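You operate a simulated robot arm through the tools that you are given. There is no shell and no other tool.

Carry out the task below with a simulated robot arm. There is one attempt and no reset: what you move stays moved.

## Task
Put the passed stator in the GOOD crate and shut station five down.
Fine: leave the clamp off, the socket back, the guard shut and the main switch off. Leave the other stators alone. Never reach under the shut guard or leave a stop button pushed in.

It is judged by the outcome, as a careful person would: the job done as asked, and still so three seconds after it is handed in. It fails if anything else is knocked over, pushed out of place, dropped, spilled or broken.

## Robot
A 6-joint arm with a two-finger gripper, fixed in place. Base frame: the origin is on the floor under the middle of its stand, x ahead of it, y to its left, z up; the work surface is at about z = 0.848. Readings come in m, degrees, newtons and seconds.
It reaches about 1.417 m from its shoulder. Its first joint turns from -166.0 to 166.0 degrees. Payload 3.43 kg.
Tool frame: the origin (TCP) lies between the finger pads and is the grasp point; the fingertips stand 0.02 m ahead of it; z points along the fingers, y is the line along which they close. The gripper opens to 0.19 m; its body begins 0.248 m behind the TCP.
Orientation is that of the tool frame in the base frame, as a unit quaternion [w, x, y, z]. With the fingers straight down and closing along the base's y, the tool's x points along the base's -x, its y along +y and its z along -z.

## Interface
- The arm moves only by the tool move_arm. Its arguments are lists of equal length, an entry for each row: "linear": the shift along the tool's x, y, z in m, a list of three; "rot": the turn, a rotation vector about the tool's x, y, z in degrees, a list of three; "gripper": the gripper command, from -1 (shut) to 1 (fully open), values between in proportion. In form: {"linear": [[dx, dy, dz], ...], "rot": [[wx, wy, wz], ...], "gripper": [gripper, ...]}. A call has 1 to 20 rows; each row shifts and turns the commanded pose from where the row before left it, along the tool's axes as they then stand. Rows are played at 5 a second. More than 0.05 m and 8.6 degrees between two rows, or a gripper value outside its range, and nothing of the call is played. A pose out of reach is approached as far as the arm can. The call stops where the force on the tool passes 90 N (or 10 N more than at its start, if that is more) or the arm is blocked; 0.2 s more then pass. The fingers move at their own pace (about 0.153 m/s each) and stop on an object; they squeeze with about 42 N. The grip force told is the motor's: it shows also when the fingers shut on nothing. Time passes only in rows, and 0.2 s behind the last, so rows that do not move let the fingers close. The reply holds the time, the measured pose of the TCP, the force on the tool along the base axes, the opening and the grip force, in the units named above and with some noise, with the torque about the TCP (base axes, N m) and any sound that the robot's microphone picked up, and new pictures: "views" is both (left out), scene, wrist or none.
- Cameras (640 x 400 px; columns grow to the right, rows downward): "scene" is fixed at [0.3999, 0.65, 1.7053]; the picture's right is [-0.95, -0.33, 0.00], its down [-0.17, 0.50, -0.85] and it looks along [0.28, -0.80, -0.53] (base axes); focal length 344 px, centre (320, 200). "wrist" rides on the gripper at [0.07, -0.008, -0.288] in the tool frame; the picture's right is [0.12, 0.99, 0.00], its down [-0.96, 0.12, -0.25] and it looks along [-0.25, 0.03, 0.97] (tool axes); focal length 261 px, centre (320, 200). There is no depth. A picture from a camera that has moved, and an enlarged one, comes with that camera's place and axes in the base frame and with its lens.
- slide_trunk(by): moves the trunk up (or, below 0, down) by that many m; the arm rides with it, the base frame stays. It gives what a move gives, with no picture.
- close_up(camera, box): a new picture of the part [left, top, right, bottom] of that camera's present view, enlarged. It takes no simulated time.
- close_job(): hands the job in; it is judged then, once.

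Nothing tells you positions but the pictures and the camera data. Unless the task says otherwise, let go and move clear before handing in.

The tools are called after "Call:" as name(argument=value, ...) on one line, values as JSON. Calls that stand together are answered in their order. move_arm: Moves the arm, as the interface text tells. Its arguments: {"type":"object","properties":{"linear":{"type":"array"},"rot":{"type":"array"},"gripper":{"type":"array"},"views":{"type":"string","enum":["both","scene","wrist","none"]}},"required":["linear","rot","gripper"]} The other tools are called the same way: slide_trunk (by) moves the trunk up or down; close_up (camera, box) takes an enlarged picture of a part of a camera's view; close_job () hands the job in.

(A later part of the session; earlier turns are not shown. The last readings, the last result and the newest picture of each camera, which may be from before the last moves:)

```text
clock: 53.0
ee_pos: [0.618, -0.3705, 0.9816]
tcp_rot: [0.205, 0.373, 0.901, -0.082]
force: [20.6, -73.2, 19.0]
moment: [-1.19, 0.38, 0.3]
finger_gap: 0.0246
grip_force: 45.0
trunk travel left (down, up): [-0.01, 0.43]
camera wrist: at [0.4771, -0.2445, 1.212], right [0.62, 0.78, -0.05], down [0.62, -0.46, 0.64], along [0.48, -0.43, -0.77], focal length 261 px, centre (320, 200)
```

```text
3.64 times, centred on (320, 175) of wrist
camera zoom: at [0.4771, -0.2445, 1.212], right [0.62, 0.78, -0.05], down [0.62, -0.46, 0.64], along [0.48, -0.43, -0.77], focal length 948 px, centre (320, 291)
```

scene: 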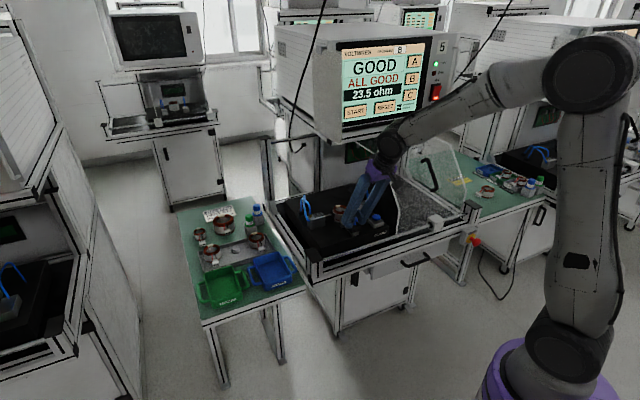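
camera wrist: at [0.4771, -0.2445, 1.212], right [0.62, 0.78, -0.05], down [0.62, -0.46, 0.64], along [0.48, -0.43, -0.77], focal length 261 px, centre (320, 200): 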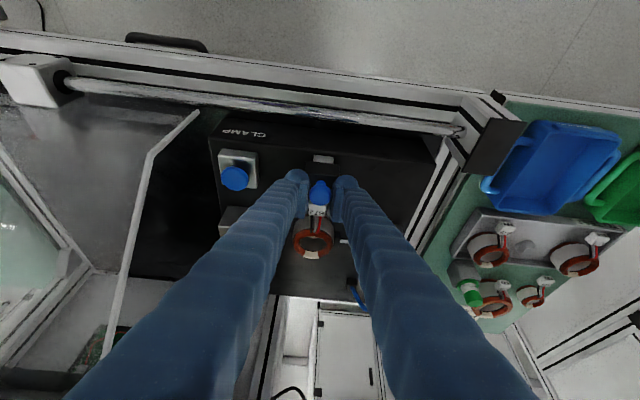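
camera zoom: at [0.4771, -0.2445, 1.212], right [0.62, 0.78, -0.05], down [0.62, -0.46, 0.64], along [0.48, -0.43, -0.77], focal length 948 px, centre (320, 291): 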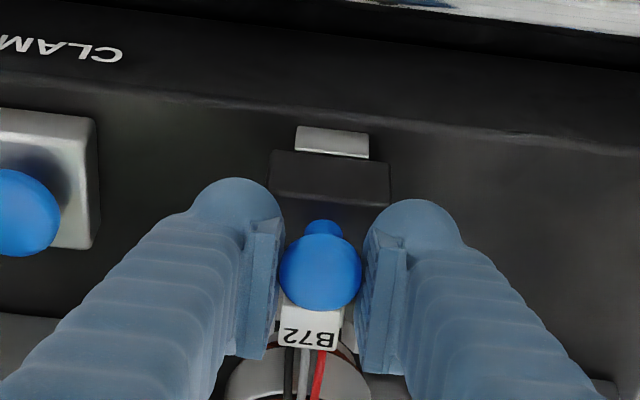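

The slide has hit its stop, 24 mm back in total, with the force rising. I'll relieve most of that pull, open the fingers, and lift away.

Call:
move_arm(linear=[[-0.0045, 0, 0.0021], [0, 0, 0], [0, 0, 0], [-0.006, 0, -0.0127], [-0.0085, 0, -0.0181], [-0.0085, 0, -0.0181], [-0.0085, 0, -0.0181], [0, 0, 0]], rot=[[0, 0, 0], [0, 0, 0], [0, 0, 0], [0, 0, 0], [0, 0, 0], [0, 0, 0], [0, 0, 0], [0, 0, 0]], gripper=[-1, -0.4, -0.4, -0.4, -0.4, -0.4, -0.4, -0.4])

Call:
close_up(camera="scene", box=[320, 185, 400, 240])

Call:
close_up(camera="wrist", box=[240, 100, 400, 240])

```text
clock: 54.8
ee_pos: [0.6175, -0.3663, 1.0542]
tcp_rot: [0.201, 0.373, 0.902, -0.083]
force: [0.0, 0.2, 0.1]
moment: [-0.04, -0.02, -0.01]
finger_gap: 0.0568
grip_force: 0.1
trunk travel left (down, up): [-0.01, 0.43]
camera wrist: at [0.4771, -0.2425, 1.2856], right [0.62, 0.78, -0.05], down [0.62, -0.46, 0.63], along [0.47, -0.42, -0.77], focal length 261 px, centre (320, 200)
```

scene: 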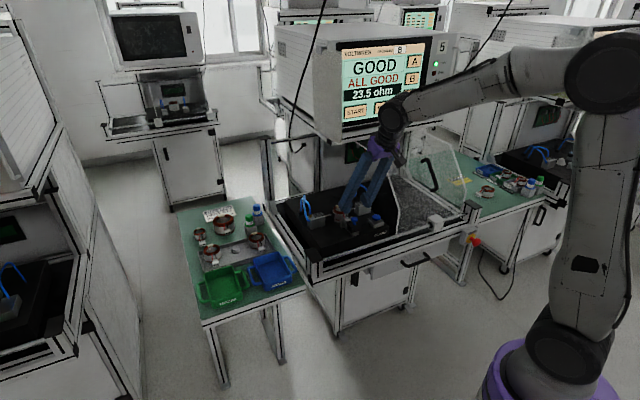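
wrist: 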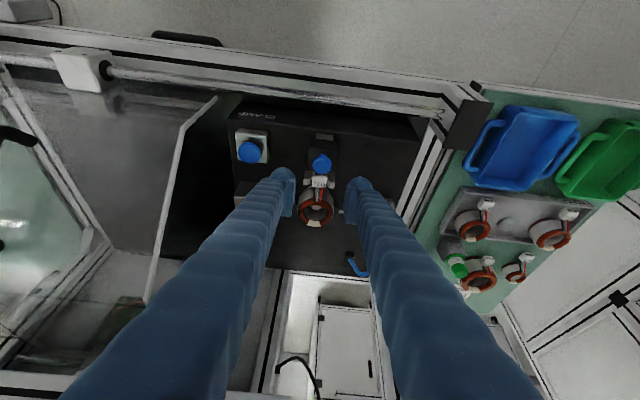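

```text
7.27 times, centred on (360, 212) of scene
camera zoom: at [0.3999, 0.65, 1.7053], right [-0.95, -0.33, 0.0], down [-0.17, 0.5, -0.85], along [0.28, -0.8, -0.53], focal length 2498 px, centre (29, 109)
```

zoom: 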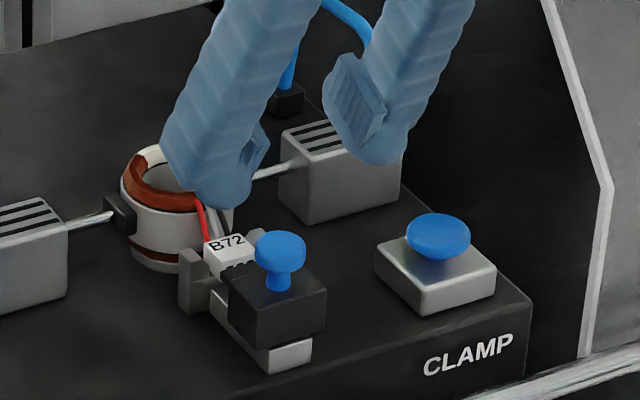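

```text
2.86 times, centred on (320, 170) of wrist
camera zoom: at [0.4771, -0.2425, 1.2856], right [0.62, 0.78, -0.05], down [0.62, -0.46, 0.63], along [0.47, -0.42, -0.77], focal length 745 px, centre (320, 286)
```

zoom: 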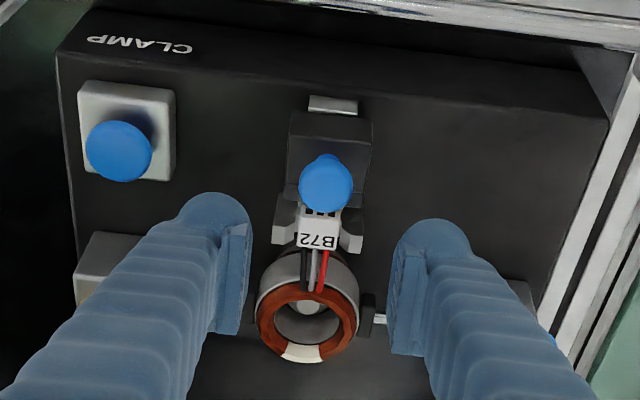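

The socket is back, with a clear gap to the B72 connector. Next I'll close the fingers and hover over the CLAMP button.

Call:
move_arm(linear=[[-0.008, -0.0388, 0.0038], [-0.008, -0.0388, 0.0038], [-0.008, -0.0388, 0.0038], [0.0128, 0, 0.0271], [0.0128, 0, 0.0271], [0, 0, 0]], rot=[[0, 0, 0], [0, 0, 0], [0, 0, 0], [0, 0, 0], [0, 0, 0], [0, 0, 0]], gripper=[-1, -1, -1, -1, -1, -1])

Call:
close_up(camera="wrist", box=[240, 100, 400, 240])

Call:
close_up(camera="scene", box=[320, 175, 400, 240])

```text
clock: 56.2
ee_pos: [0.5535, -0.4701, 0.9926]
tcp_rot: [0.2, 0.373, 0.902, -0.082]
force: [-0.1, -0.6, 0.3]
moment: [0.02, 0.03, -0.03]
finger_gap: 0.0001
grip_force: 34.4
trunk travel left (down, up): [-0.01, 0.43]
camera wrist: at [0.4148, -0.3444, 1.2236], right [0.62, 0.78, -0.05], down [0.62, -0.46, 0.63], along [0.47, -0.42, -0.77], focal length 261 px, centre (320, 200)
```

scene: 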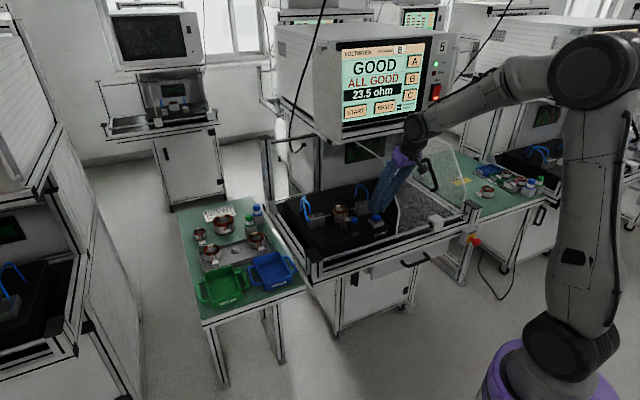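
wrist: 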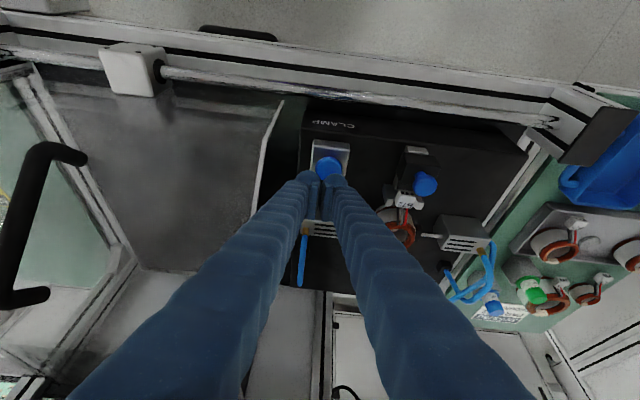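

```text
2.86 times, centred on (320, 170) of wrist
camera zoom: at [0.4148, -0.3444, 1.2236], right [0.62, 0.78, -0.05], down [0.62, -0.46, 0.63], along [0.47, -0.42, -0.77], focal length 745 px, centre (320, 286)
```

zoom: 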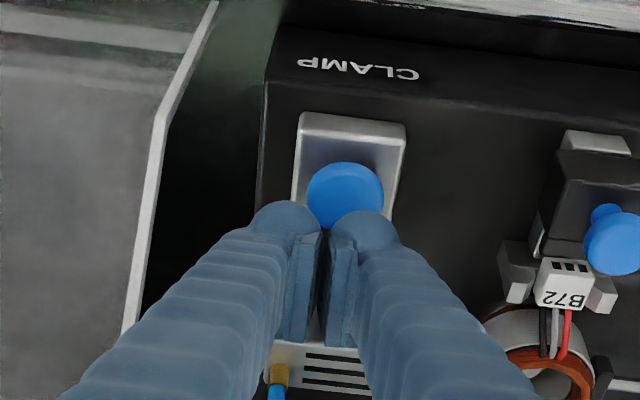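

```text
6.15 times, centred on (360, 208) of scene
camera zoom: at [0.3999, 0.65, 1.7053], right [-0.95, -0.33, 0.0], down [-0.17, 0.5, -0.85], along [0.28, -0.8, -0.53], focal length 2114 px, centre (74, 154)
```

zoom: 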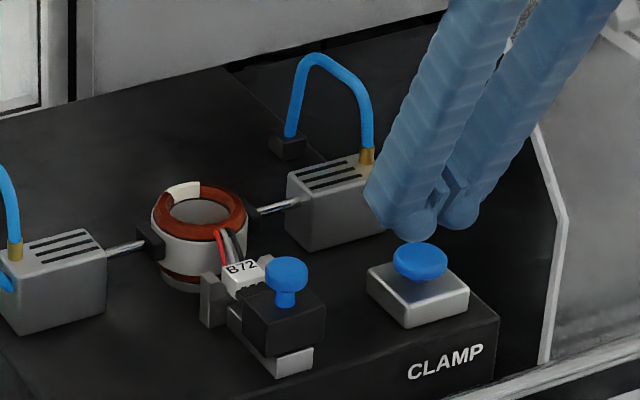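

The closed fingertips are just above the button, about 8 mm off to one side. I'll correct that and start pressing down gently.

Call:
move_arm(linear=[[0, 0.008, 0], [0.0043, 0, 0.009], [0.0043, 0, 0.009], [0.0017, 0, 0.0036], [0, 0, 0]], rot=[[0, 0, 0], [0, 0, 0], [0, 0, 0], [0, 0, 0], [0, 0, 0]], gripper=[-1, -1, -1, -1, -1], views="scene")

Call:
close_up(camera="scene", box=[320, 175, 400, 240])

Call:
close_up(camera="wrist", box=[240, 100, 400, 240])

```text
clock: 57.4
ee_pos: [0.5603, -0.4644, 0.9703]
tcp_rot: [0.202, 0.373, 0.902, -0.083]
force: [1.9, 3.7, 13.8]
moment: [0.16, 0.03, -0.05]
finger_gap: 0.006
grip_force: 34.8
trunk travel left (down, up): [-0.01, 0.43]
heard: click
```

scene: 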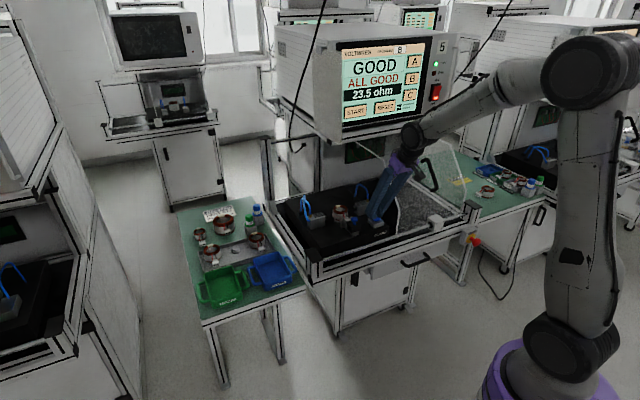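

```text
6.15 times, centred on (360, 208) of scene
camera zoom: at [0.3999, 0.65, 1.7053], right [-0.95, -0.33, 0.0], down [-0.17, 0.5, -0.85], along [0.28, -0.8, -0.53], focal length 2114 px, centre (74, 154)
```

zoom: 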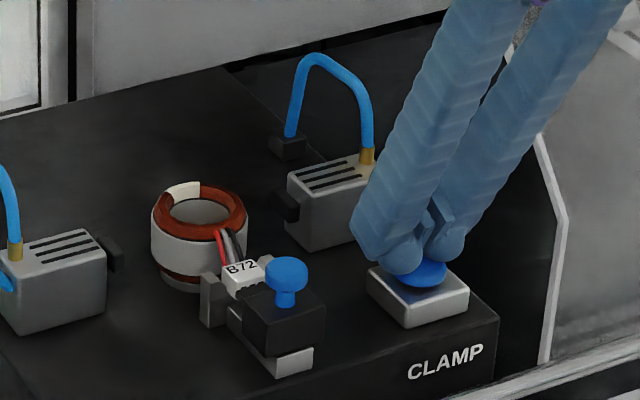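

```text
2.86 times, centred on (320, 170) of wrist
camera zoom: at [0.4202, -0.3374, 1.2016], right [0.62, 0.78, -0.05], down [0.62, -0.46, 0.63], along [0.47, -0.43, -0.77], focal length 745 px, centre (320, 286)
```

zoom: 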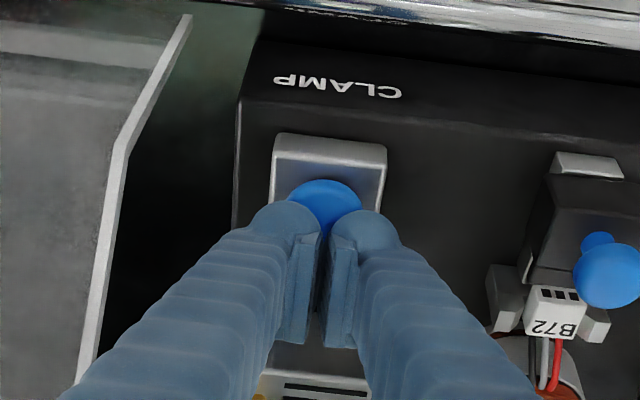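

There was a click and both clamp rods retracted, so the clamp is off. I'll lift straight up off the button and check it stays that way.

Call:
move_arm(linear=[[-0.0085, 0, -0.0181], [-0.0128, 0, -0.0271], [-0.0128, 0, -0.0271], [-0.0128, 0, -0.0271], [0, 0, 0]], rot=[[0, 0, 0], [0, 0, 0], [0, 0, 0], [0, 0, 0], [0, 0, 0]], gripper=[-1, -1, -1, -1, -1], views="scene")

Call:
close_up(camera="scene", box=[310, 175, 400, 240])

Call:
close_up(camera="wrist", box=[280, 100, 440, 240])

```text
clock: 58.6
ee_pos: [0.5619, -0.4629, 1.0793]
tcp_rot: [0.201, 0.373, 0.902, -0.082]
force: [0.1, -0.4, -0.2]
moment: [0.01, -0.01, -0.03]
finger_gap: 0.0002
grip_force: 34.5
trunk travel left (down, up): [-0.01, 0.43]
```

scene: 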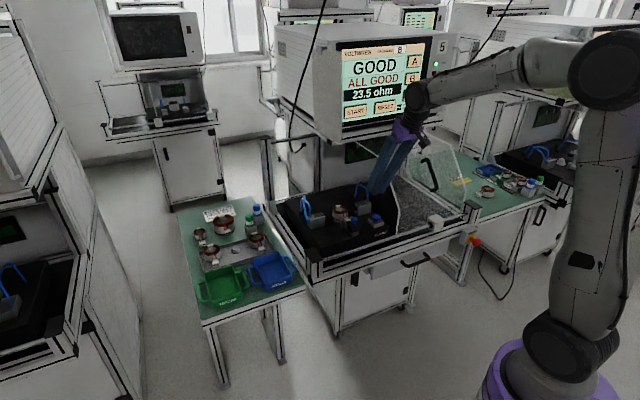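

```text
6.15 times, centred on (355, 208) of scene
camera zoom: at [0.3999, 0.65, 1.7053], right [-0.95, -0.33, 0.0], down [-0.17, 0.5, -0.85], along [0.28, -0.8, -0.53], focal length 2114 px, centre (105, 154)
```

zoom: 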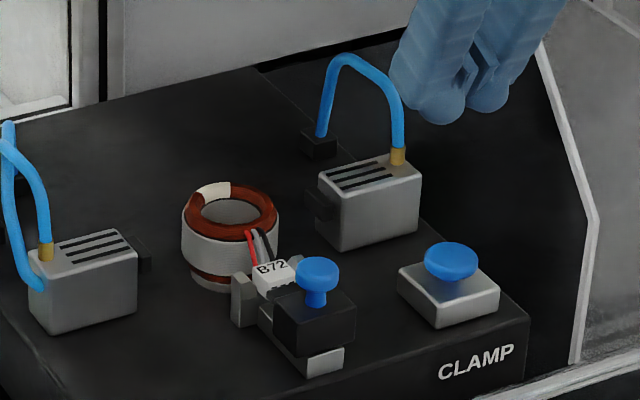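

```text
2.86 times, centred on (360, 170) of wrist
camera zoom: at [0.4231, -0.3374, 1.3108], right [0.62, 0.78, -0.05], down [0.62, -0.46, 0.63], along [0.47, -0.43, -0.77], focal length 745 px, centre (206, 286)
```

zoom: 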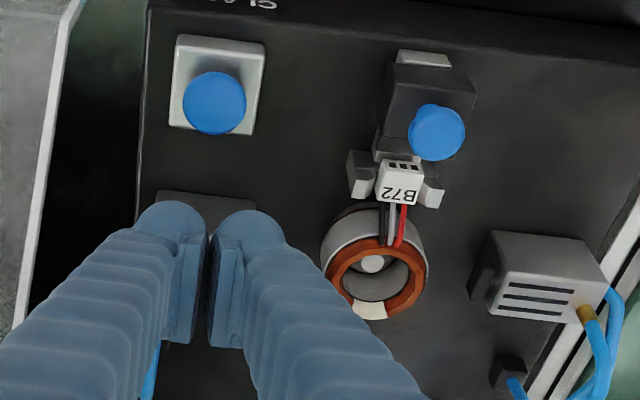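

The clamp is released and stays open; the stator stands free on its post with the B72 plug resting in the holder. I'll rotate the gripper 35° so the fingers come in diagonally, between the clamp pads and the plug holder, and move to a pre-grasp point.

Call:
move_arm(linear=[[0, 0, 0], [0, 0, 0], [0, 0, 0], [0, 0, 0], [0, 0, 0], [0, 0, 0]], rot=[[-2.96, 0, -6.34], [-2.96, 0, -6.34], [-2.96, 0, -6.34], [-2.96, 0, -6.34], [-2.96, 0, -6.34], [0, 0, 0]], gripper=[-0.9, -0.7, -0.5, -0.3, -0.17, -0.17], views="none")

```text
clock: 60.0
ee_pos: [0.5597, -0.4617, 1.0809]
tcp_rot: [0.217, 0.084, 0.972, -0.019]
force: [0.5, 0.0, 0.1]
moment: [0.02, 0.0, 0.02]
finger_gap: 0.0787
grip_force: 0.0
trunk travel left (down, up): [-0.01, 0.43]
```

Orientation reached. I'll move to the pre-grasp point 12 cm short of the stator and check the view.

Call:
move_arm(linear=[[-0.0292, 0.0185, 0.03], [-0.0291, 0.0185, 0.0299], [0, 0, 0]], rot=[[0, 0, 0], [0, 0, 0], [0, 0, 0]], gripper=[-0.17, -0.17, -0.17])

Call:
close_up(camera="wrist", box=[240, 100, 400, 240])

Call:
close_up(camera="scene", box=[310, 155, 400, 240])

```text
clock: 60.8
ee_pos: [0.6462, -0.4392, 1.0518]
tcp_rot: [0.216, 0.085, 0.973, -0.018]
force: [0.3, 0.2, 0.0]
moment: [0.03, 0.03, -0.03]
finger_gap: 0.0788
grip_force: 0.0
trunk travel left (down, up): [-0.01, 0.43]
camera wrist: at [0.4594, -0.4152, 1.2833], right [0.06, 1.0, -0.05], down [0.77, -0.02, 0.63], along [0.63, -0.08, -0.77], focal length 261 px, centre (320, 200)
```

scene: 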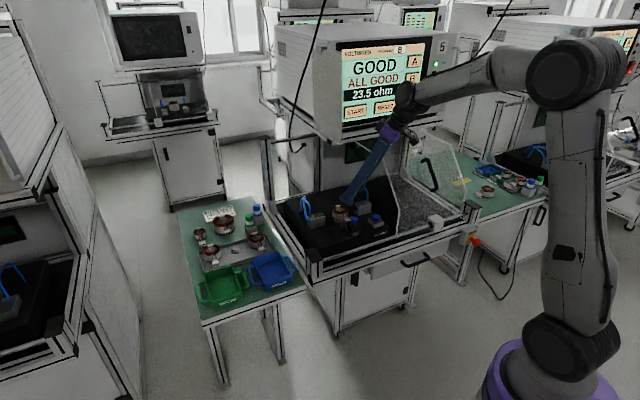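
wrist: 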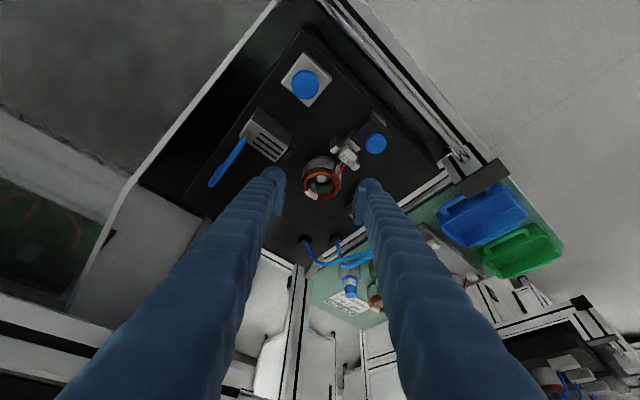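

```text
2.86 times, centred on (320, 170) of wrist
camera zoom: at [0.4594, -0.4152, 1.2833], right [0.06, 1.0, -0.05], down [0.77, -0.02, 0.63], along [0.63, -0.08, -0.77], focal length 745 px, centre (320, 286)
```

zoom: 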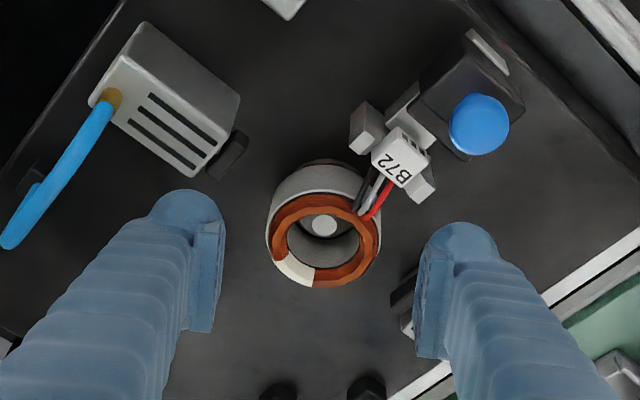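

```text
4.71 times, centred on (355, 198) of scene
camera zoom: at [0.3999, 0.65, 1.7053], right [-0.95, -0.33, 0.0], down [-0.17, 0.5, -0.85], along [0.28, -0.8, -0.53], focal length 1616 px, centre (155, 212)
```

zoom: 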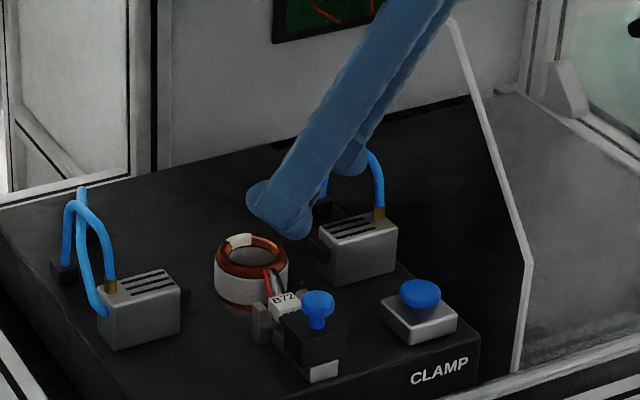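

The stator is centred within about 4 mm, and the finger paths clear the plug holder and clamp pads. I'll correct and advance 8 cm, then check again before the last bit.

Call:
move_arm(linear=[[0, 0.0038, 0.02], [0, 0, 0.03], [0, 0, 0.03], [0, 0, 0]], rot=[[0, 0, 0], [0, 0, 0], [0, 0, 0], [0, 0, 0]], gripper=[-0.17, -0.17, -0.17, -0.17])

Call:
close_up(camera="wrist", box=[240, 120, 400, 260])

Call:
close_up(camera="scene", box=[310, 165, 390, 235])

```text
clock: 61.8
ee_pos: [0.6774, -0.443, 0.9758]
tcp_rot: [0.217, 0.084, 0.972, -0.019]
force: [-1.1, 0.7, 2.1]
moment: [-0.09, 0.03, -0.05]
finger_gap: 0.079
grip_force: 0.0
trunk travel left (down, up): [-0.01, 0.43]
camera wrist: at [0.4916, -0.4194, 1.208], right [0.06, 1.0, -0.05], down [0.77, -0.02, 0.63], along [0.63, -0.08, -0.77], focal length 261 px, centre (320, 200)
```

scene: 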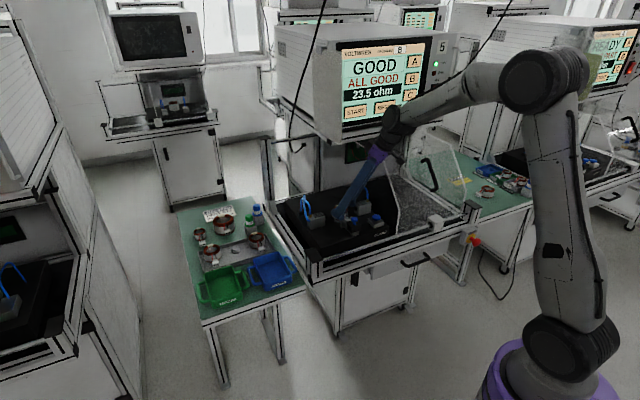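
wrist: 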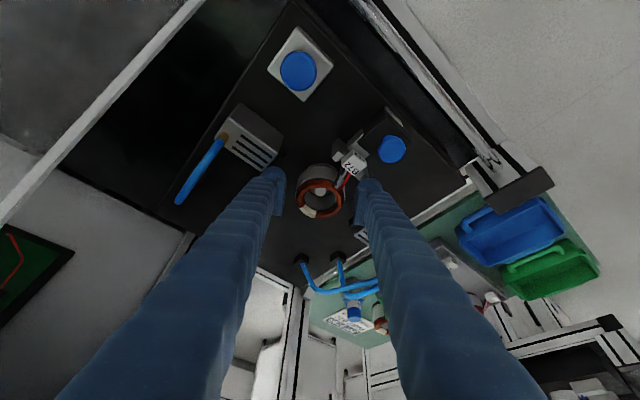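

```text
2.86 times, centred on (320, 190) of wrist
camera zoom: at [0.4916, -0.4194, 1.208], right [0.06, 1.0, -0.05], down [0.77, -0.02, 0.63], along [0.63, -0.08, -0.77], focal length 745 px, centre (320, 229)
```

zoom: 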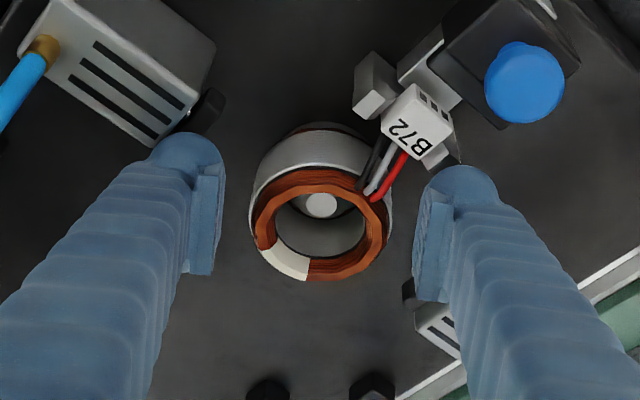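

```text
5.71 times, centred on (350, 200) of scene
camera zoom: at [0.3999, 0.65, 1.7053], right [-0.95, -0.33, 0.0], down [-0.17, 0.5, -0.85], along [0.28, -0.8, -0.53], focal length 1963 px, centre (149, 200)
```

zoom: 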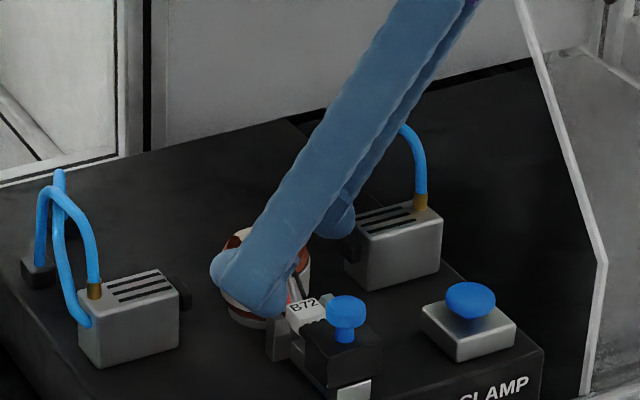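

Everything is centred, but the right finger passes close to the plug holder, so I'll shift 3 mm away from it. Then I ease down in small steps while watching the force.

Call:
move_arm(linear=[[-0.003, 0, 0.003], [0, 0, 0.009], [0, 0, 0.009], [0, 0, 0]], rot=[[0, 0, 0], [0, 0, 0], [0, 0, 0], [0, 0, 0]], gripper=[-0.17, -0.17, -0.17, -0.17])

Call:
close_up(camera="wrist", box=[240, 120, 400, 260])

Call:
close_up(camera="scene", box=[310, 165, 390, 235])

```text
clock: 62.8
ee_pos: [0.6881, -0.4441, 0.9587]
tcp_rot: [0.217, 0.084, 0.972, -0.018]
force: [0.5, -0.1, -0.4]
moment: [0.03, 0.01, -0.01]
finger_gap: 0.0789
grip_force: 0.0
trunk travel left (down, up): [-0.01, 0.43]
camera wrist: at [0.5035, -0.4203, 1.1912], right [0.06, 1.0, -0.05], down [0.77, -0.02, 0.63], along [0.63, -0.08, -0.77], focal length 261 px, centre (320, 200)
```

scene: 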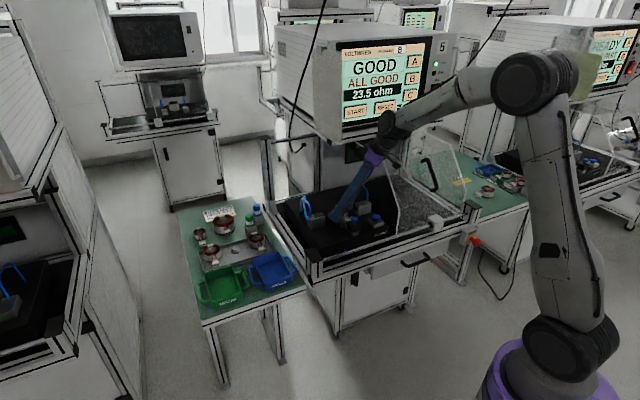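
wrist: 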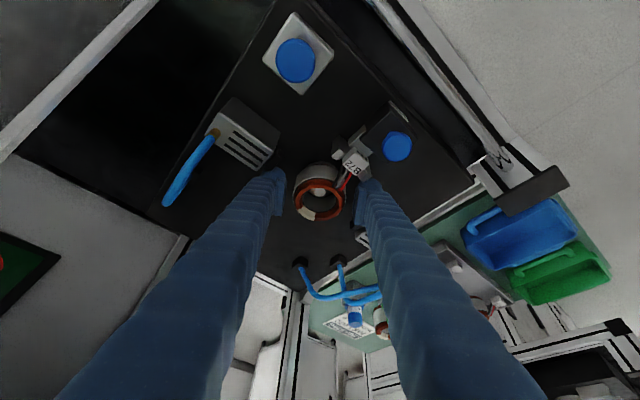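

```text
2.86 times, centred on (320, 190) of wrist
camera zoom: at [0.5035, -0.4203, 1.1912], right [0.06, 1.0, -0.05], down [0.77, -0.02, 0.63], along [0.63, -0.08, -0.77], focal length 745 px, centre (320, 229)
```

zoom: 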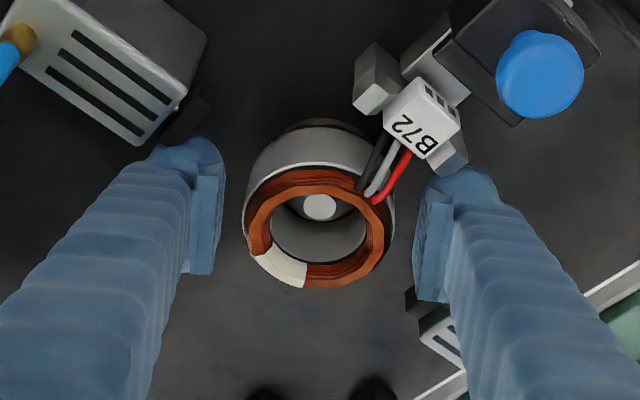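

```text
5.71 times, centred on (350, 200) of scene
camera zoom: at [0.3999, 0.65, 1.7053], right [-0.95, -0.33, 0.0], down [-0.17, 0.5, -0.85], along [0.28, -0.8, -0.53], focal length 1963 px, centre (149, 200)
```

zoom: 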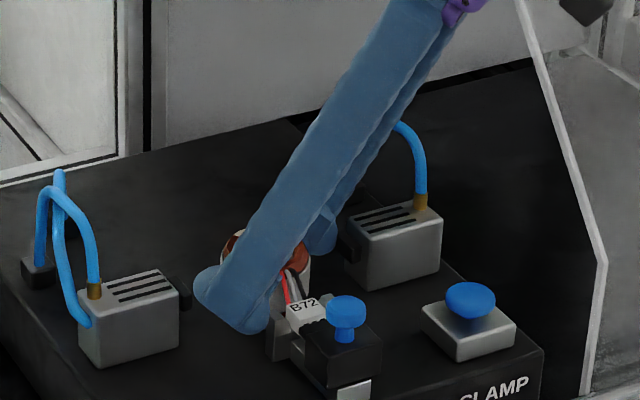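

There's no contact so far. I'll go 9 mm further, shifted another 2 mm off the holder, and then close gently on the stator.

Call:
move_arm(linear=[[-0.002, 0, 0.003], [0, 0, 0.003], [0, 0, 0.003], [0, 0, 0]], rot=[[0, 0, 0], [0, 0, 0], [0, 0, 0], [0, 0, 0]], gripper=[-0.17, -0.17, -0.17, -0.17], views="wrist")

Call:
close_up(camera="wrist", box=[240, 120, 400, 260])

```text
clock: 63.8
ee_pos: [0.6934, -0.4443, 0.9529]
tcp_rot: [0.216, 0.084, 0.973, -0.018]
force: [-0.7, -0.5, 0.6]
moment: [0.06, -0.03, 0.03]
finger_gap: 0.0786
grip_force: 0.1
trunk travel left (down, up): [-0.01, 0.43]
camera wrist: at [0.5083, -0.4208, 1.1841], right [0.06, 1.0, -0.05], down [0.77, -0.02, 0.63], along [0.63, -0.08, -0.77], focal length 261 px, centre (320, 200)
```

wrist: 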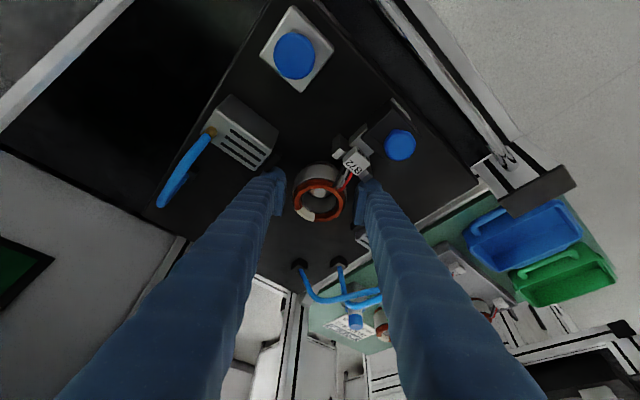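

```text
2.86 times, centred on (320, 190) of wrist
camera zoom: at [0.5083, -0.4208, 1.1841], right [0.06, 1.0, -0.05], down [0.77, -0.02, 0.63], along [0.63, -0.08, -0.77], focal length 745 px, centre (320, 229)
```

zoom: 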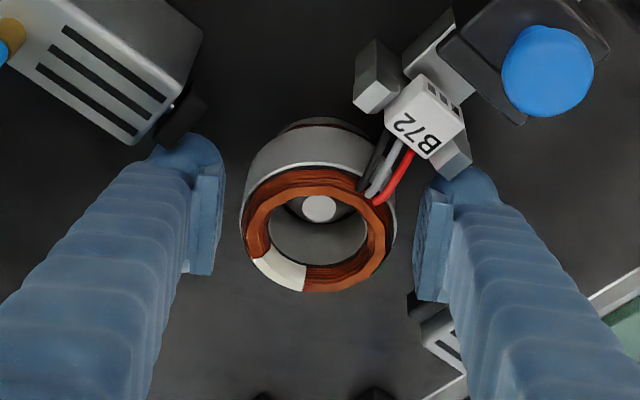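

The fingers are beside the stator without contact, but the grasp point sits about 4 mm too close to the plug holder. I'll shift that much, check, and then close.

Call:
move_arm(linear=[[-0.0025, 0, 0.002], [-0.0025, 0, 0.003], [0, 0, 0]], rot=[[0, 0, 0], [0, 0, 0], [0, 0, 0]], gripper=[-0.17, -0.17, -0.17], views="none")

Call:
close_up(camera="wrist", box=[260, 130, 380, 240])

Call:
close_up(camera="scene", box=[315, 180, 375, 230])

```text
clock: 64.6
ee_pos: [0.6942, -0.444, 0.9527]
tcp_rot: [0.216, 0.085, 0.973, -0.018]
force: [-54.6, 4.4, 17.6]
moment: [0.91, -0.5, 3.0]
finger_gap: 0.0787
grip_force: 0.1
trunk travel left (down, up): [-0.01, 0.43]
```

```text
3.64 times, centred on (320, 185) of wrist
camera zoom: at [0.5089, -0.4209, 1.1839], right [0.06, 1.0, -0.05], down [0.77, -0.02, 0.63], along [0.63, -0.08, -0.77], focal length 948 px, centre (320, 254)
```

zoom: 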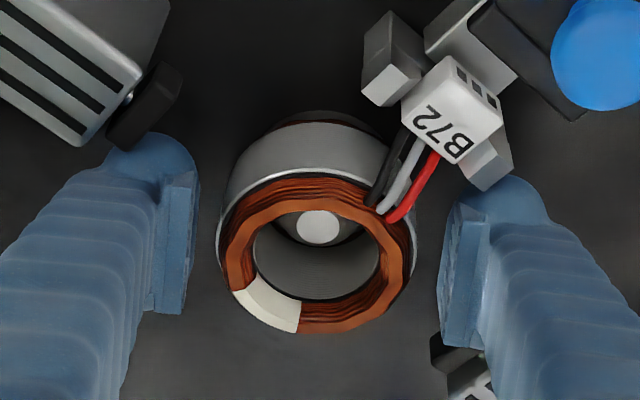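

```text
8.00 times, centred on (345, 205) of scene
camera zoom: at [0.3999, 0.65, 1.7053], right [-0.95, -0.33, 0.0], down [-0.17, 0.5, -0.85], along [0.28, -0.8, -0.53], focal length 2748 px, centre (120, 160)
```

zoom: 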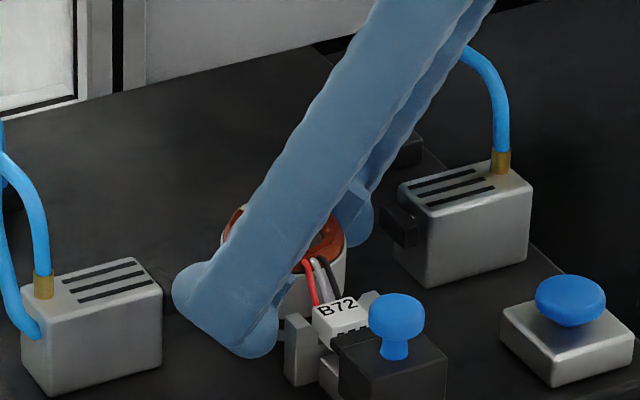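

The front finger touched the left clamp block, so I'll back off 4 mm and close on the stator from here; the pads are wide enough.

Call:
move_arm(linear=[[0.004, 0, -0.001], [0, 0, 0], [0, 0, 0], [0, 0, 0], [0, 0, 0]], rot=[[0, 0, 0], [0, 0, 0], [0, 0, 0], [0, 0, 0], [0, 0, 0]], gripper=[-0.17, -0.25, -0.35, -0.6, -1], views="none")

Call:
close_up(camera="wrist", box=[260, 130, 380, 240])

Call:
close_up(camera="scene", box=[315, 180, 375, 230])

```text
clock: 65.8
ee_pos: [0.698, -0.4458, 0.9487]
tcp_rot: [0.217, 0.083, 0.972, -0.019]
force: [5.7, -1.2, 1.3]
moment: [-0.08, -0.24, 0.04]
finger_gap: 0.0607
grip_force: 41.9
trunk travel left (down, up): [-0.01, 0.43]
```

```text
3.64 times, centred on (320, 185) of wrist
camera zoom: at [0.5119, -0.4216, 1.1812], right [0.06, 1.0, -0.05], down [0.77, -0.02, 0.63], along [0.63, -0.08, -0.77], focal length 948 px, centre (320, 254)
```

zoom: 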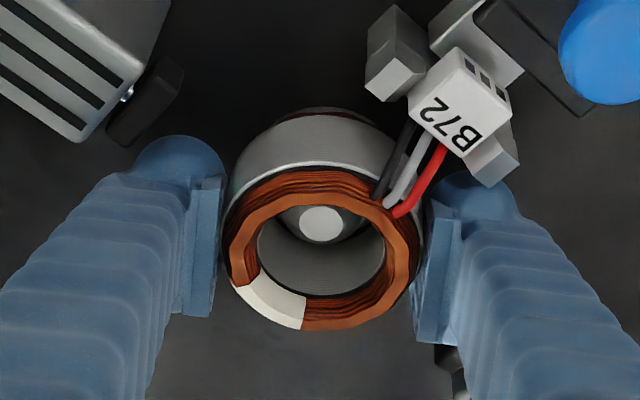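

```text
8.00 times, centred on (345, 205) of scene
camera zoom: at [0.3999, 0.65, 1.7053], right [-0.95, -0.33, 0.0], down [-0.17, 0.5, -0.85], along [0.28, -0.8, -0.53], focal length 2748 px, centre (120, 160)
```

zoom: 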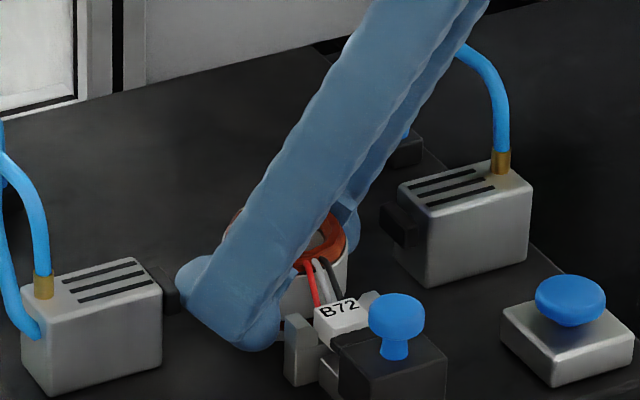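

The stator is gripped at a 60.7 mm gap with little side load. I'll lift it straight up slowly, watching that the B72 plug comes out of its holder.

Call:
move_arm(linear=[[-0.0043, 0, -0.009], [-0.0043, 0, -0.009], [-0.0043, 0, -0.009], [0, 0, 0]], rot=[[0, 0, 0], [0, 0, 0], [0, 0, 0], [0, 0, 0]], gripper=[-1, -1, -1, -1], views="none")

Call:
close_up(camera="wrist", box=[260, 130, 380, 240])

Call:
close_up(camera="scene", box=[315, 170, 375, 230])

```text
clock: 66.8
ee_pos: [0.6998, -0.4458, 0.9788]
tcp_rot: [0.216, 0.084, 0.973, -0.018]
force: [-0.5, -0.4, -4.5]
moment: [-0.06, -0.02, 0.01]
finger_gap: 0.0604
grip_force: 42.0
trunk travel left (down, up): [-0.01, 0.43]
```

```text
3.64 times, centred on (320, 185) of wrist
camera zoom: at [0.5132, -0.4223, 1.2108], right [0.06, 1.0, -0.05], down [0.77, -0.02, 0.63], along [0.63, -0.08, -0.77], focal length 948 px, centre (320, 254)
```

zoom: 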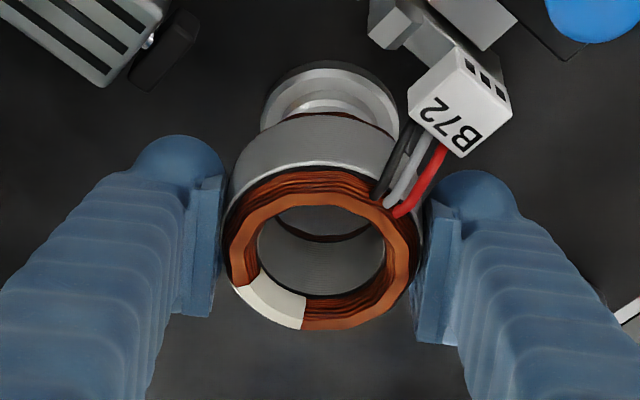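

```text
6.67 times, centred on (345, 200) of scene
camera zoom: at [0.3999, 0.65, 1.7053], right [-0.95, -0.33, 0.0], down [-0.17, 0.5, -0.85], along [0.28, -0.8, -0.53], focal length 2290 px, centre (153, 200)
```

zoom: 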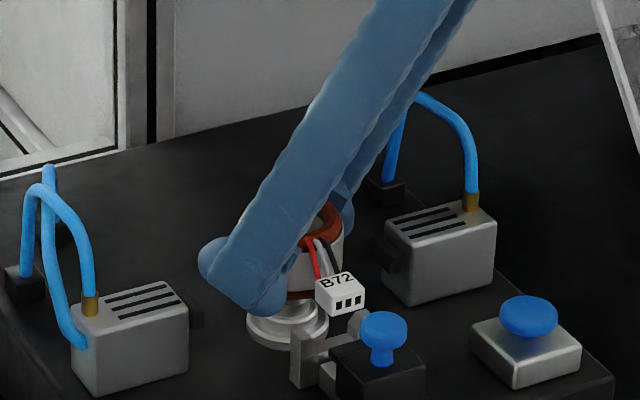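

The stator and its plug are free of the nest. I'll lift another 5.5 cm straight up, then move forward and up, clear of the tester plate.

Call:
move_arm(linear=[[-0.0078, 0, -0.0166], [-0.0078, 0, -0.0166], [-0.0078, 0, -0.0166], [0.014, -0.0155, -0.0292], [0.014, -0.0155, -0.0292], [0.014, -0.0155, -0.0292], [0, 0, 0]], rot=[[0, 0, 0], [0, 0, 0], [0, 0, 0], [0, 0, 0], [0, 0, 0], [0, 0, 0], [0, 0, 0]], gripper=[-1, -1, -1, -1, -1, -1, -1])

```text
clock: 68.4
ee_pos: [0.6151, -0.4803, 1.0965]
tcp_rot: [0.217, 0.085, 0.972, -0.019]
force: [-0.1, -0.2, -2.3]
moment: [-0.03, -0.03, -0.01]
finger_gap: 0.0608
grip_force: 42.1
trunk travel left (down, up): [-0.01, 0.43]
camera wrist: at [0.4289, -0.4559, 1.3274], right [0.06, 1.0, -0.05], down [0.77, -0.02, 0.63], along [0.63, -0.08, -0.77], focal length 261 px, centre (320, 200)
```

scene: 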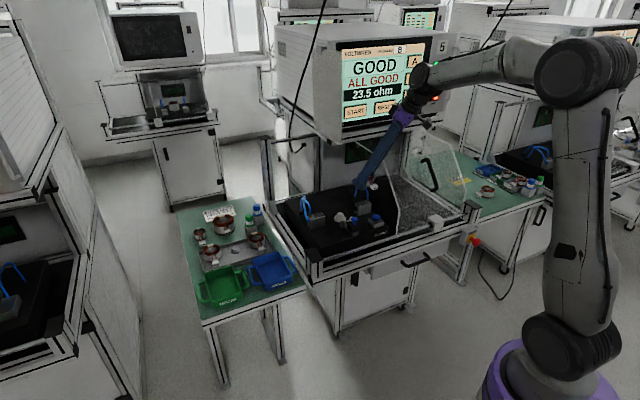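
wrist: 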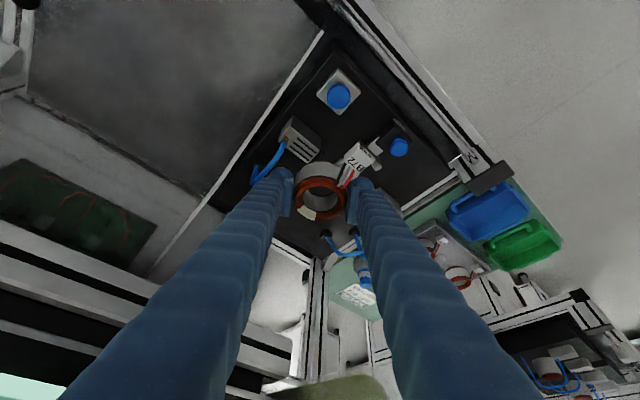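

I used the wrong sign for one axis there, which was harmless, and the stator is held safely high. Now I'll move clear of the station front and swing left toward the side table.

Call:
move_arm(linear=[[0.0178, 0.0363, -0.0207], [0.0178, 0.0363, -0.0207], [0.0178, 0.0363, -0.0207], [-0.0158, 0.0462, 0.0074], [-0.0158, 0.0462, 0.0074], [-0.0158, 0.0462, 0.0074], [-0.0158, 0.0462, 0.0074], [-0.0158, 0.0462, 0.0074], [-0.0158, 0.0462, 0.0074], [0, 0, 0]], rot=[[0, 0, 0], [0, 0, 0], [0, 0, 0], [-1.806, 0, -3.842], [-1.806, 0, -3.842], [-1.806, 0, -3.842], [-1.806, 0, -3.842], [-1.806, 0, -3.842], [-1.806, 0, -3.842], [0, 0, 0]], gripper=[-1, -1, -1, -1, -1, -1, -1, -1, -1, -1])

```text
clock: 70.6
ee_pos: [0.6606, -0.0821, 1.1317]
tcp_rot: [0.215, -0.132, 0.967, 0.03]
force: [-0.1, 1.0, -3.2]
moment: [-0.06, -0.07, 0.0]
finger_gap: 0.0605
grip_force: 42.0
trunk travel left (down, up): [-0.01, 0.43]
camera wrist: at [0.4818, -0.141, 1.3629], right [-0.37, 0.93, -0.05], down [0.71, 0.32, 0.63], along [0.6, 0.2, -0.77], focal length 261 px, centre (320, 200)
```

scene: 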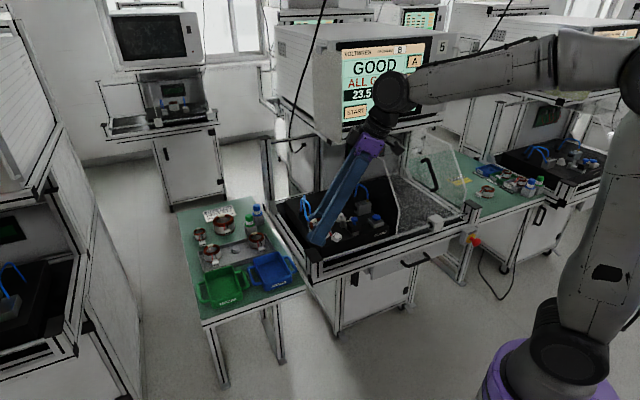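
wrist: 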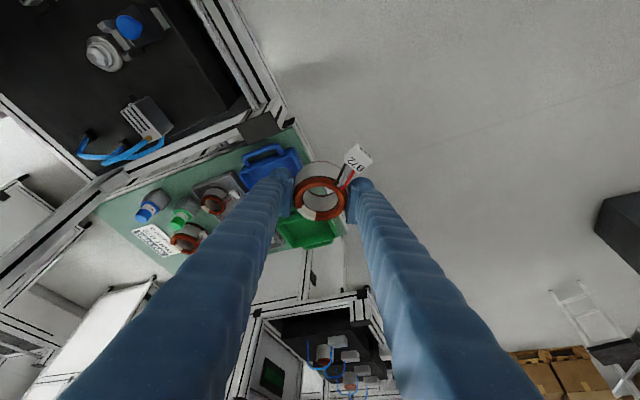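

The stator is above the gap, heading to the side table, with the green crate visible ahead. I'll zoom to fix the crate's position and size.

Call:
close_up(camera="wrist", box=[200, 120, 380, 270])

Call:
close_up(camera="scene", box=[180, 235, 310, 315])

```text
2.67 times, centred on (290, 195) of wrist
camera zoom: at [0.4818, -0.141, 1.3629], right [-0.37, 0.93, -0.05], down [0.71, 0.32, 0.63], along [0.6, 0.2, -0.77], focal length 695 px, centre (400, 213)
```

zoom: 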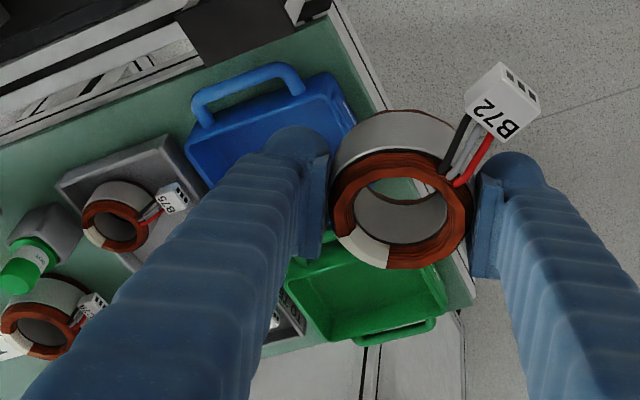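

```text
4.92 times, centred on (245, 275) of scene
camera zoom: at [0.3999, 0.65, 1.7053], right [-0.95, -0.33, 0.0], down [-0.17, 0.5, -0.85], along [0.28, -0.8, -0.53], focal length 1691 px, centre (689, -169)
```

zoom: 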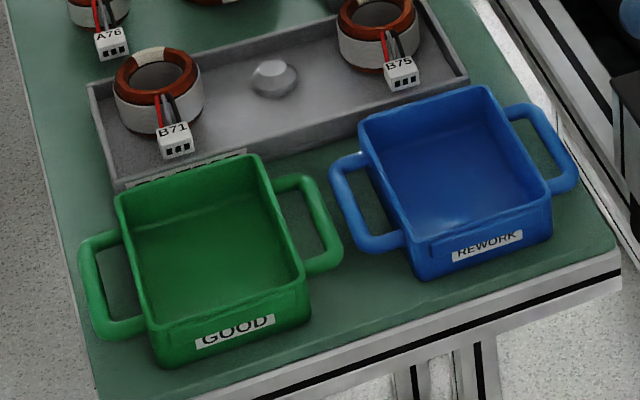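

The crate is shallow (rim about 35 mm high) and about 98 × 132 mm outside, centred near (0.963, -0.008). I'll take a tighter look at its inside before choosing how to set the stator in.

Call:
close_up(camera="scene", box=[192, 258, 256, 312])

Call:
close_up(camera="scene", box=[270, 210, 350, 260])

```text
7.41 times, centred on (224, 285) of scene
camera zoom: at [0.3999, 0.65, 1.7053], right [-0.95, -0.33, 0.0], down [-0.17, 0.5, -0.85], along [0.28, -0.8, -0.53], focal length 2544 px, centre (1031, -430)
```

zoom: 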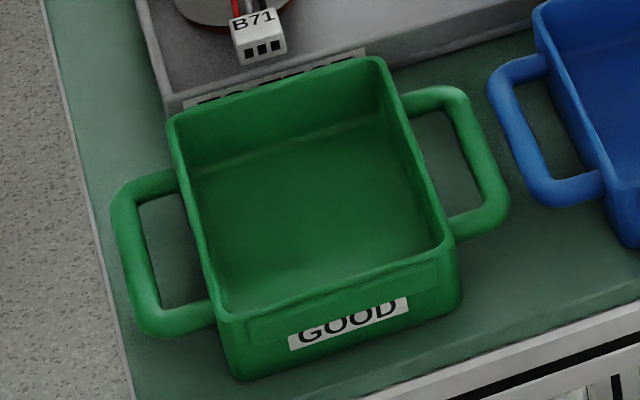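

```text
8.00 times, centred on (310, 235) of scene
camera zoom: at [0.3999, 0.65, 1.7053], right [-0.95, -0.33, 0.0], down [-0.17, 0.5, -0.85], along [0.28, -0.8, -0.53], focal length 2748 px, centre (400, -80)
```

zoom: 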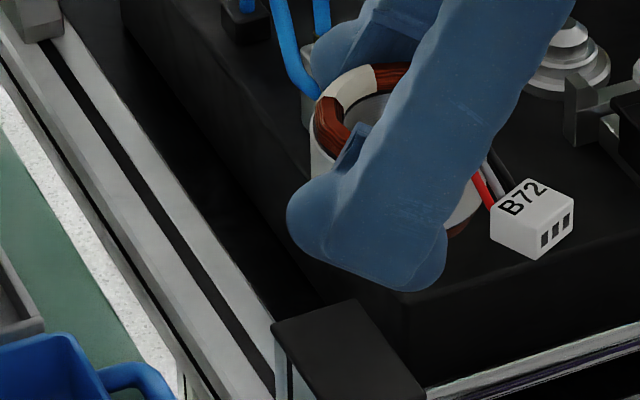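

The fingers are wide (about 5 cm) and grip too low on the stator to go inside the crate without hitting its walls. So I'll briefly set the stator on the free flat front-left part of the nest block, regrip it vertically by its top edge, and then lower it into the crate.

Call:
move_arm(linear=[[0.00296, -0.0225, -0.00138], [0.00133, -0.02269, -0.00062], [-0.0003, -0.02274, 0.00014], [-0.00194, -0.02264, 0.0009], [-0.00357, -0.0224, 0.00167], [-0.00517, -0.02201, 0.00241], [-0.00674, -0.02149, 0.00314], [-0.00827, -0.02083, 0.00385], [-0.00974, -0.02004, 0.00454], [-0.01116, -0.01911, 0.0052], [0, 0, 0]], rot=[[1.927, 0, 4.133], [1.927, 0, 4.133], [1.927, 0, 4.133], [1.927, 0, 4.133], [1.927, 0, 4.133], [1.927, 0, 4.133], [1.927, 0, 4.133], [1.927, 0, 4.133], [1.927, 0, 4.133], [1.927, 0, 4.133], [0, 0, 0]], gripper=[-1, -1, -1, -1, -1, -1, -1, -1, -1, -1, -1])

Call:
close_up(camera="wrist", box=[200, 80, 440, 260])

```text
clock: 73.0
ee_pos: [0.6921, -0.309, 1.1307]
tcp_rot: [0.21, 0.253, 0.943, -0.055]
force: [-0.6, -0.6, -3.4]
moment: [0.0, 0.0, 0.0]
finger_gap: 0.0604
grip_force: 41.6
trunk travel left (down, up): [-0.01, 0.43]
camera wrist: at [0.5254, -0.2237, 1.3615], right [0.4, 0.91, -0.05], down [0.72, -0.29, 0.63], along [0.56, -0.29, -0.77], focal length 261 px, centre (320, 200)
```

scene: 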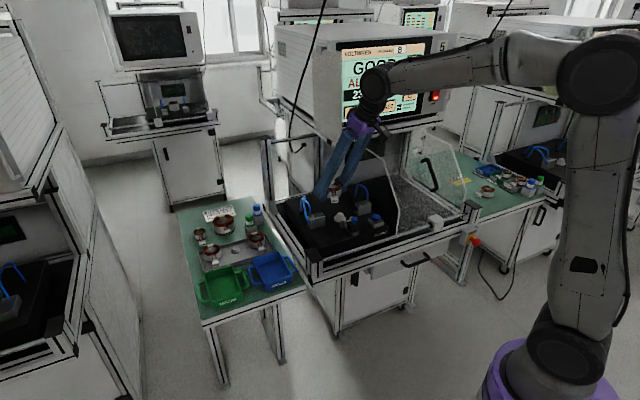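
wrist: 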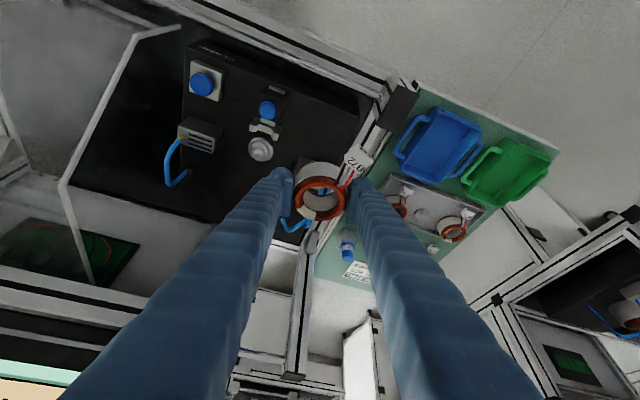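

```text
2.22 times, centred on (320, 170) of wrist
camera zoom: at [0.5254, -0.2237, 1.3615], right [0.4, 0.91, -0.05], down [0.72, -0.29, 0.63], along [0.56, -0.29, -0.77], focal length 579 px, centre (320, 267)
```

zoom: 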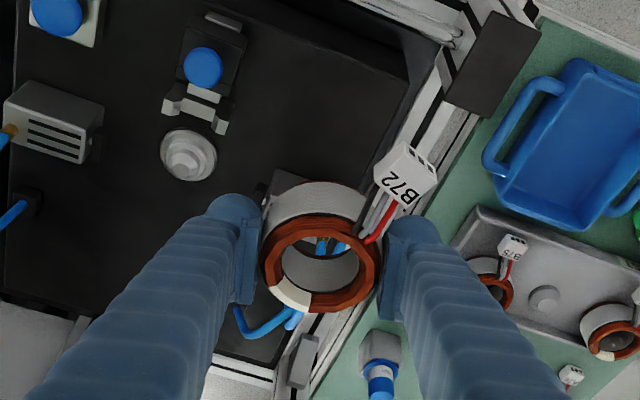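

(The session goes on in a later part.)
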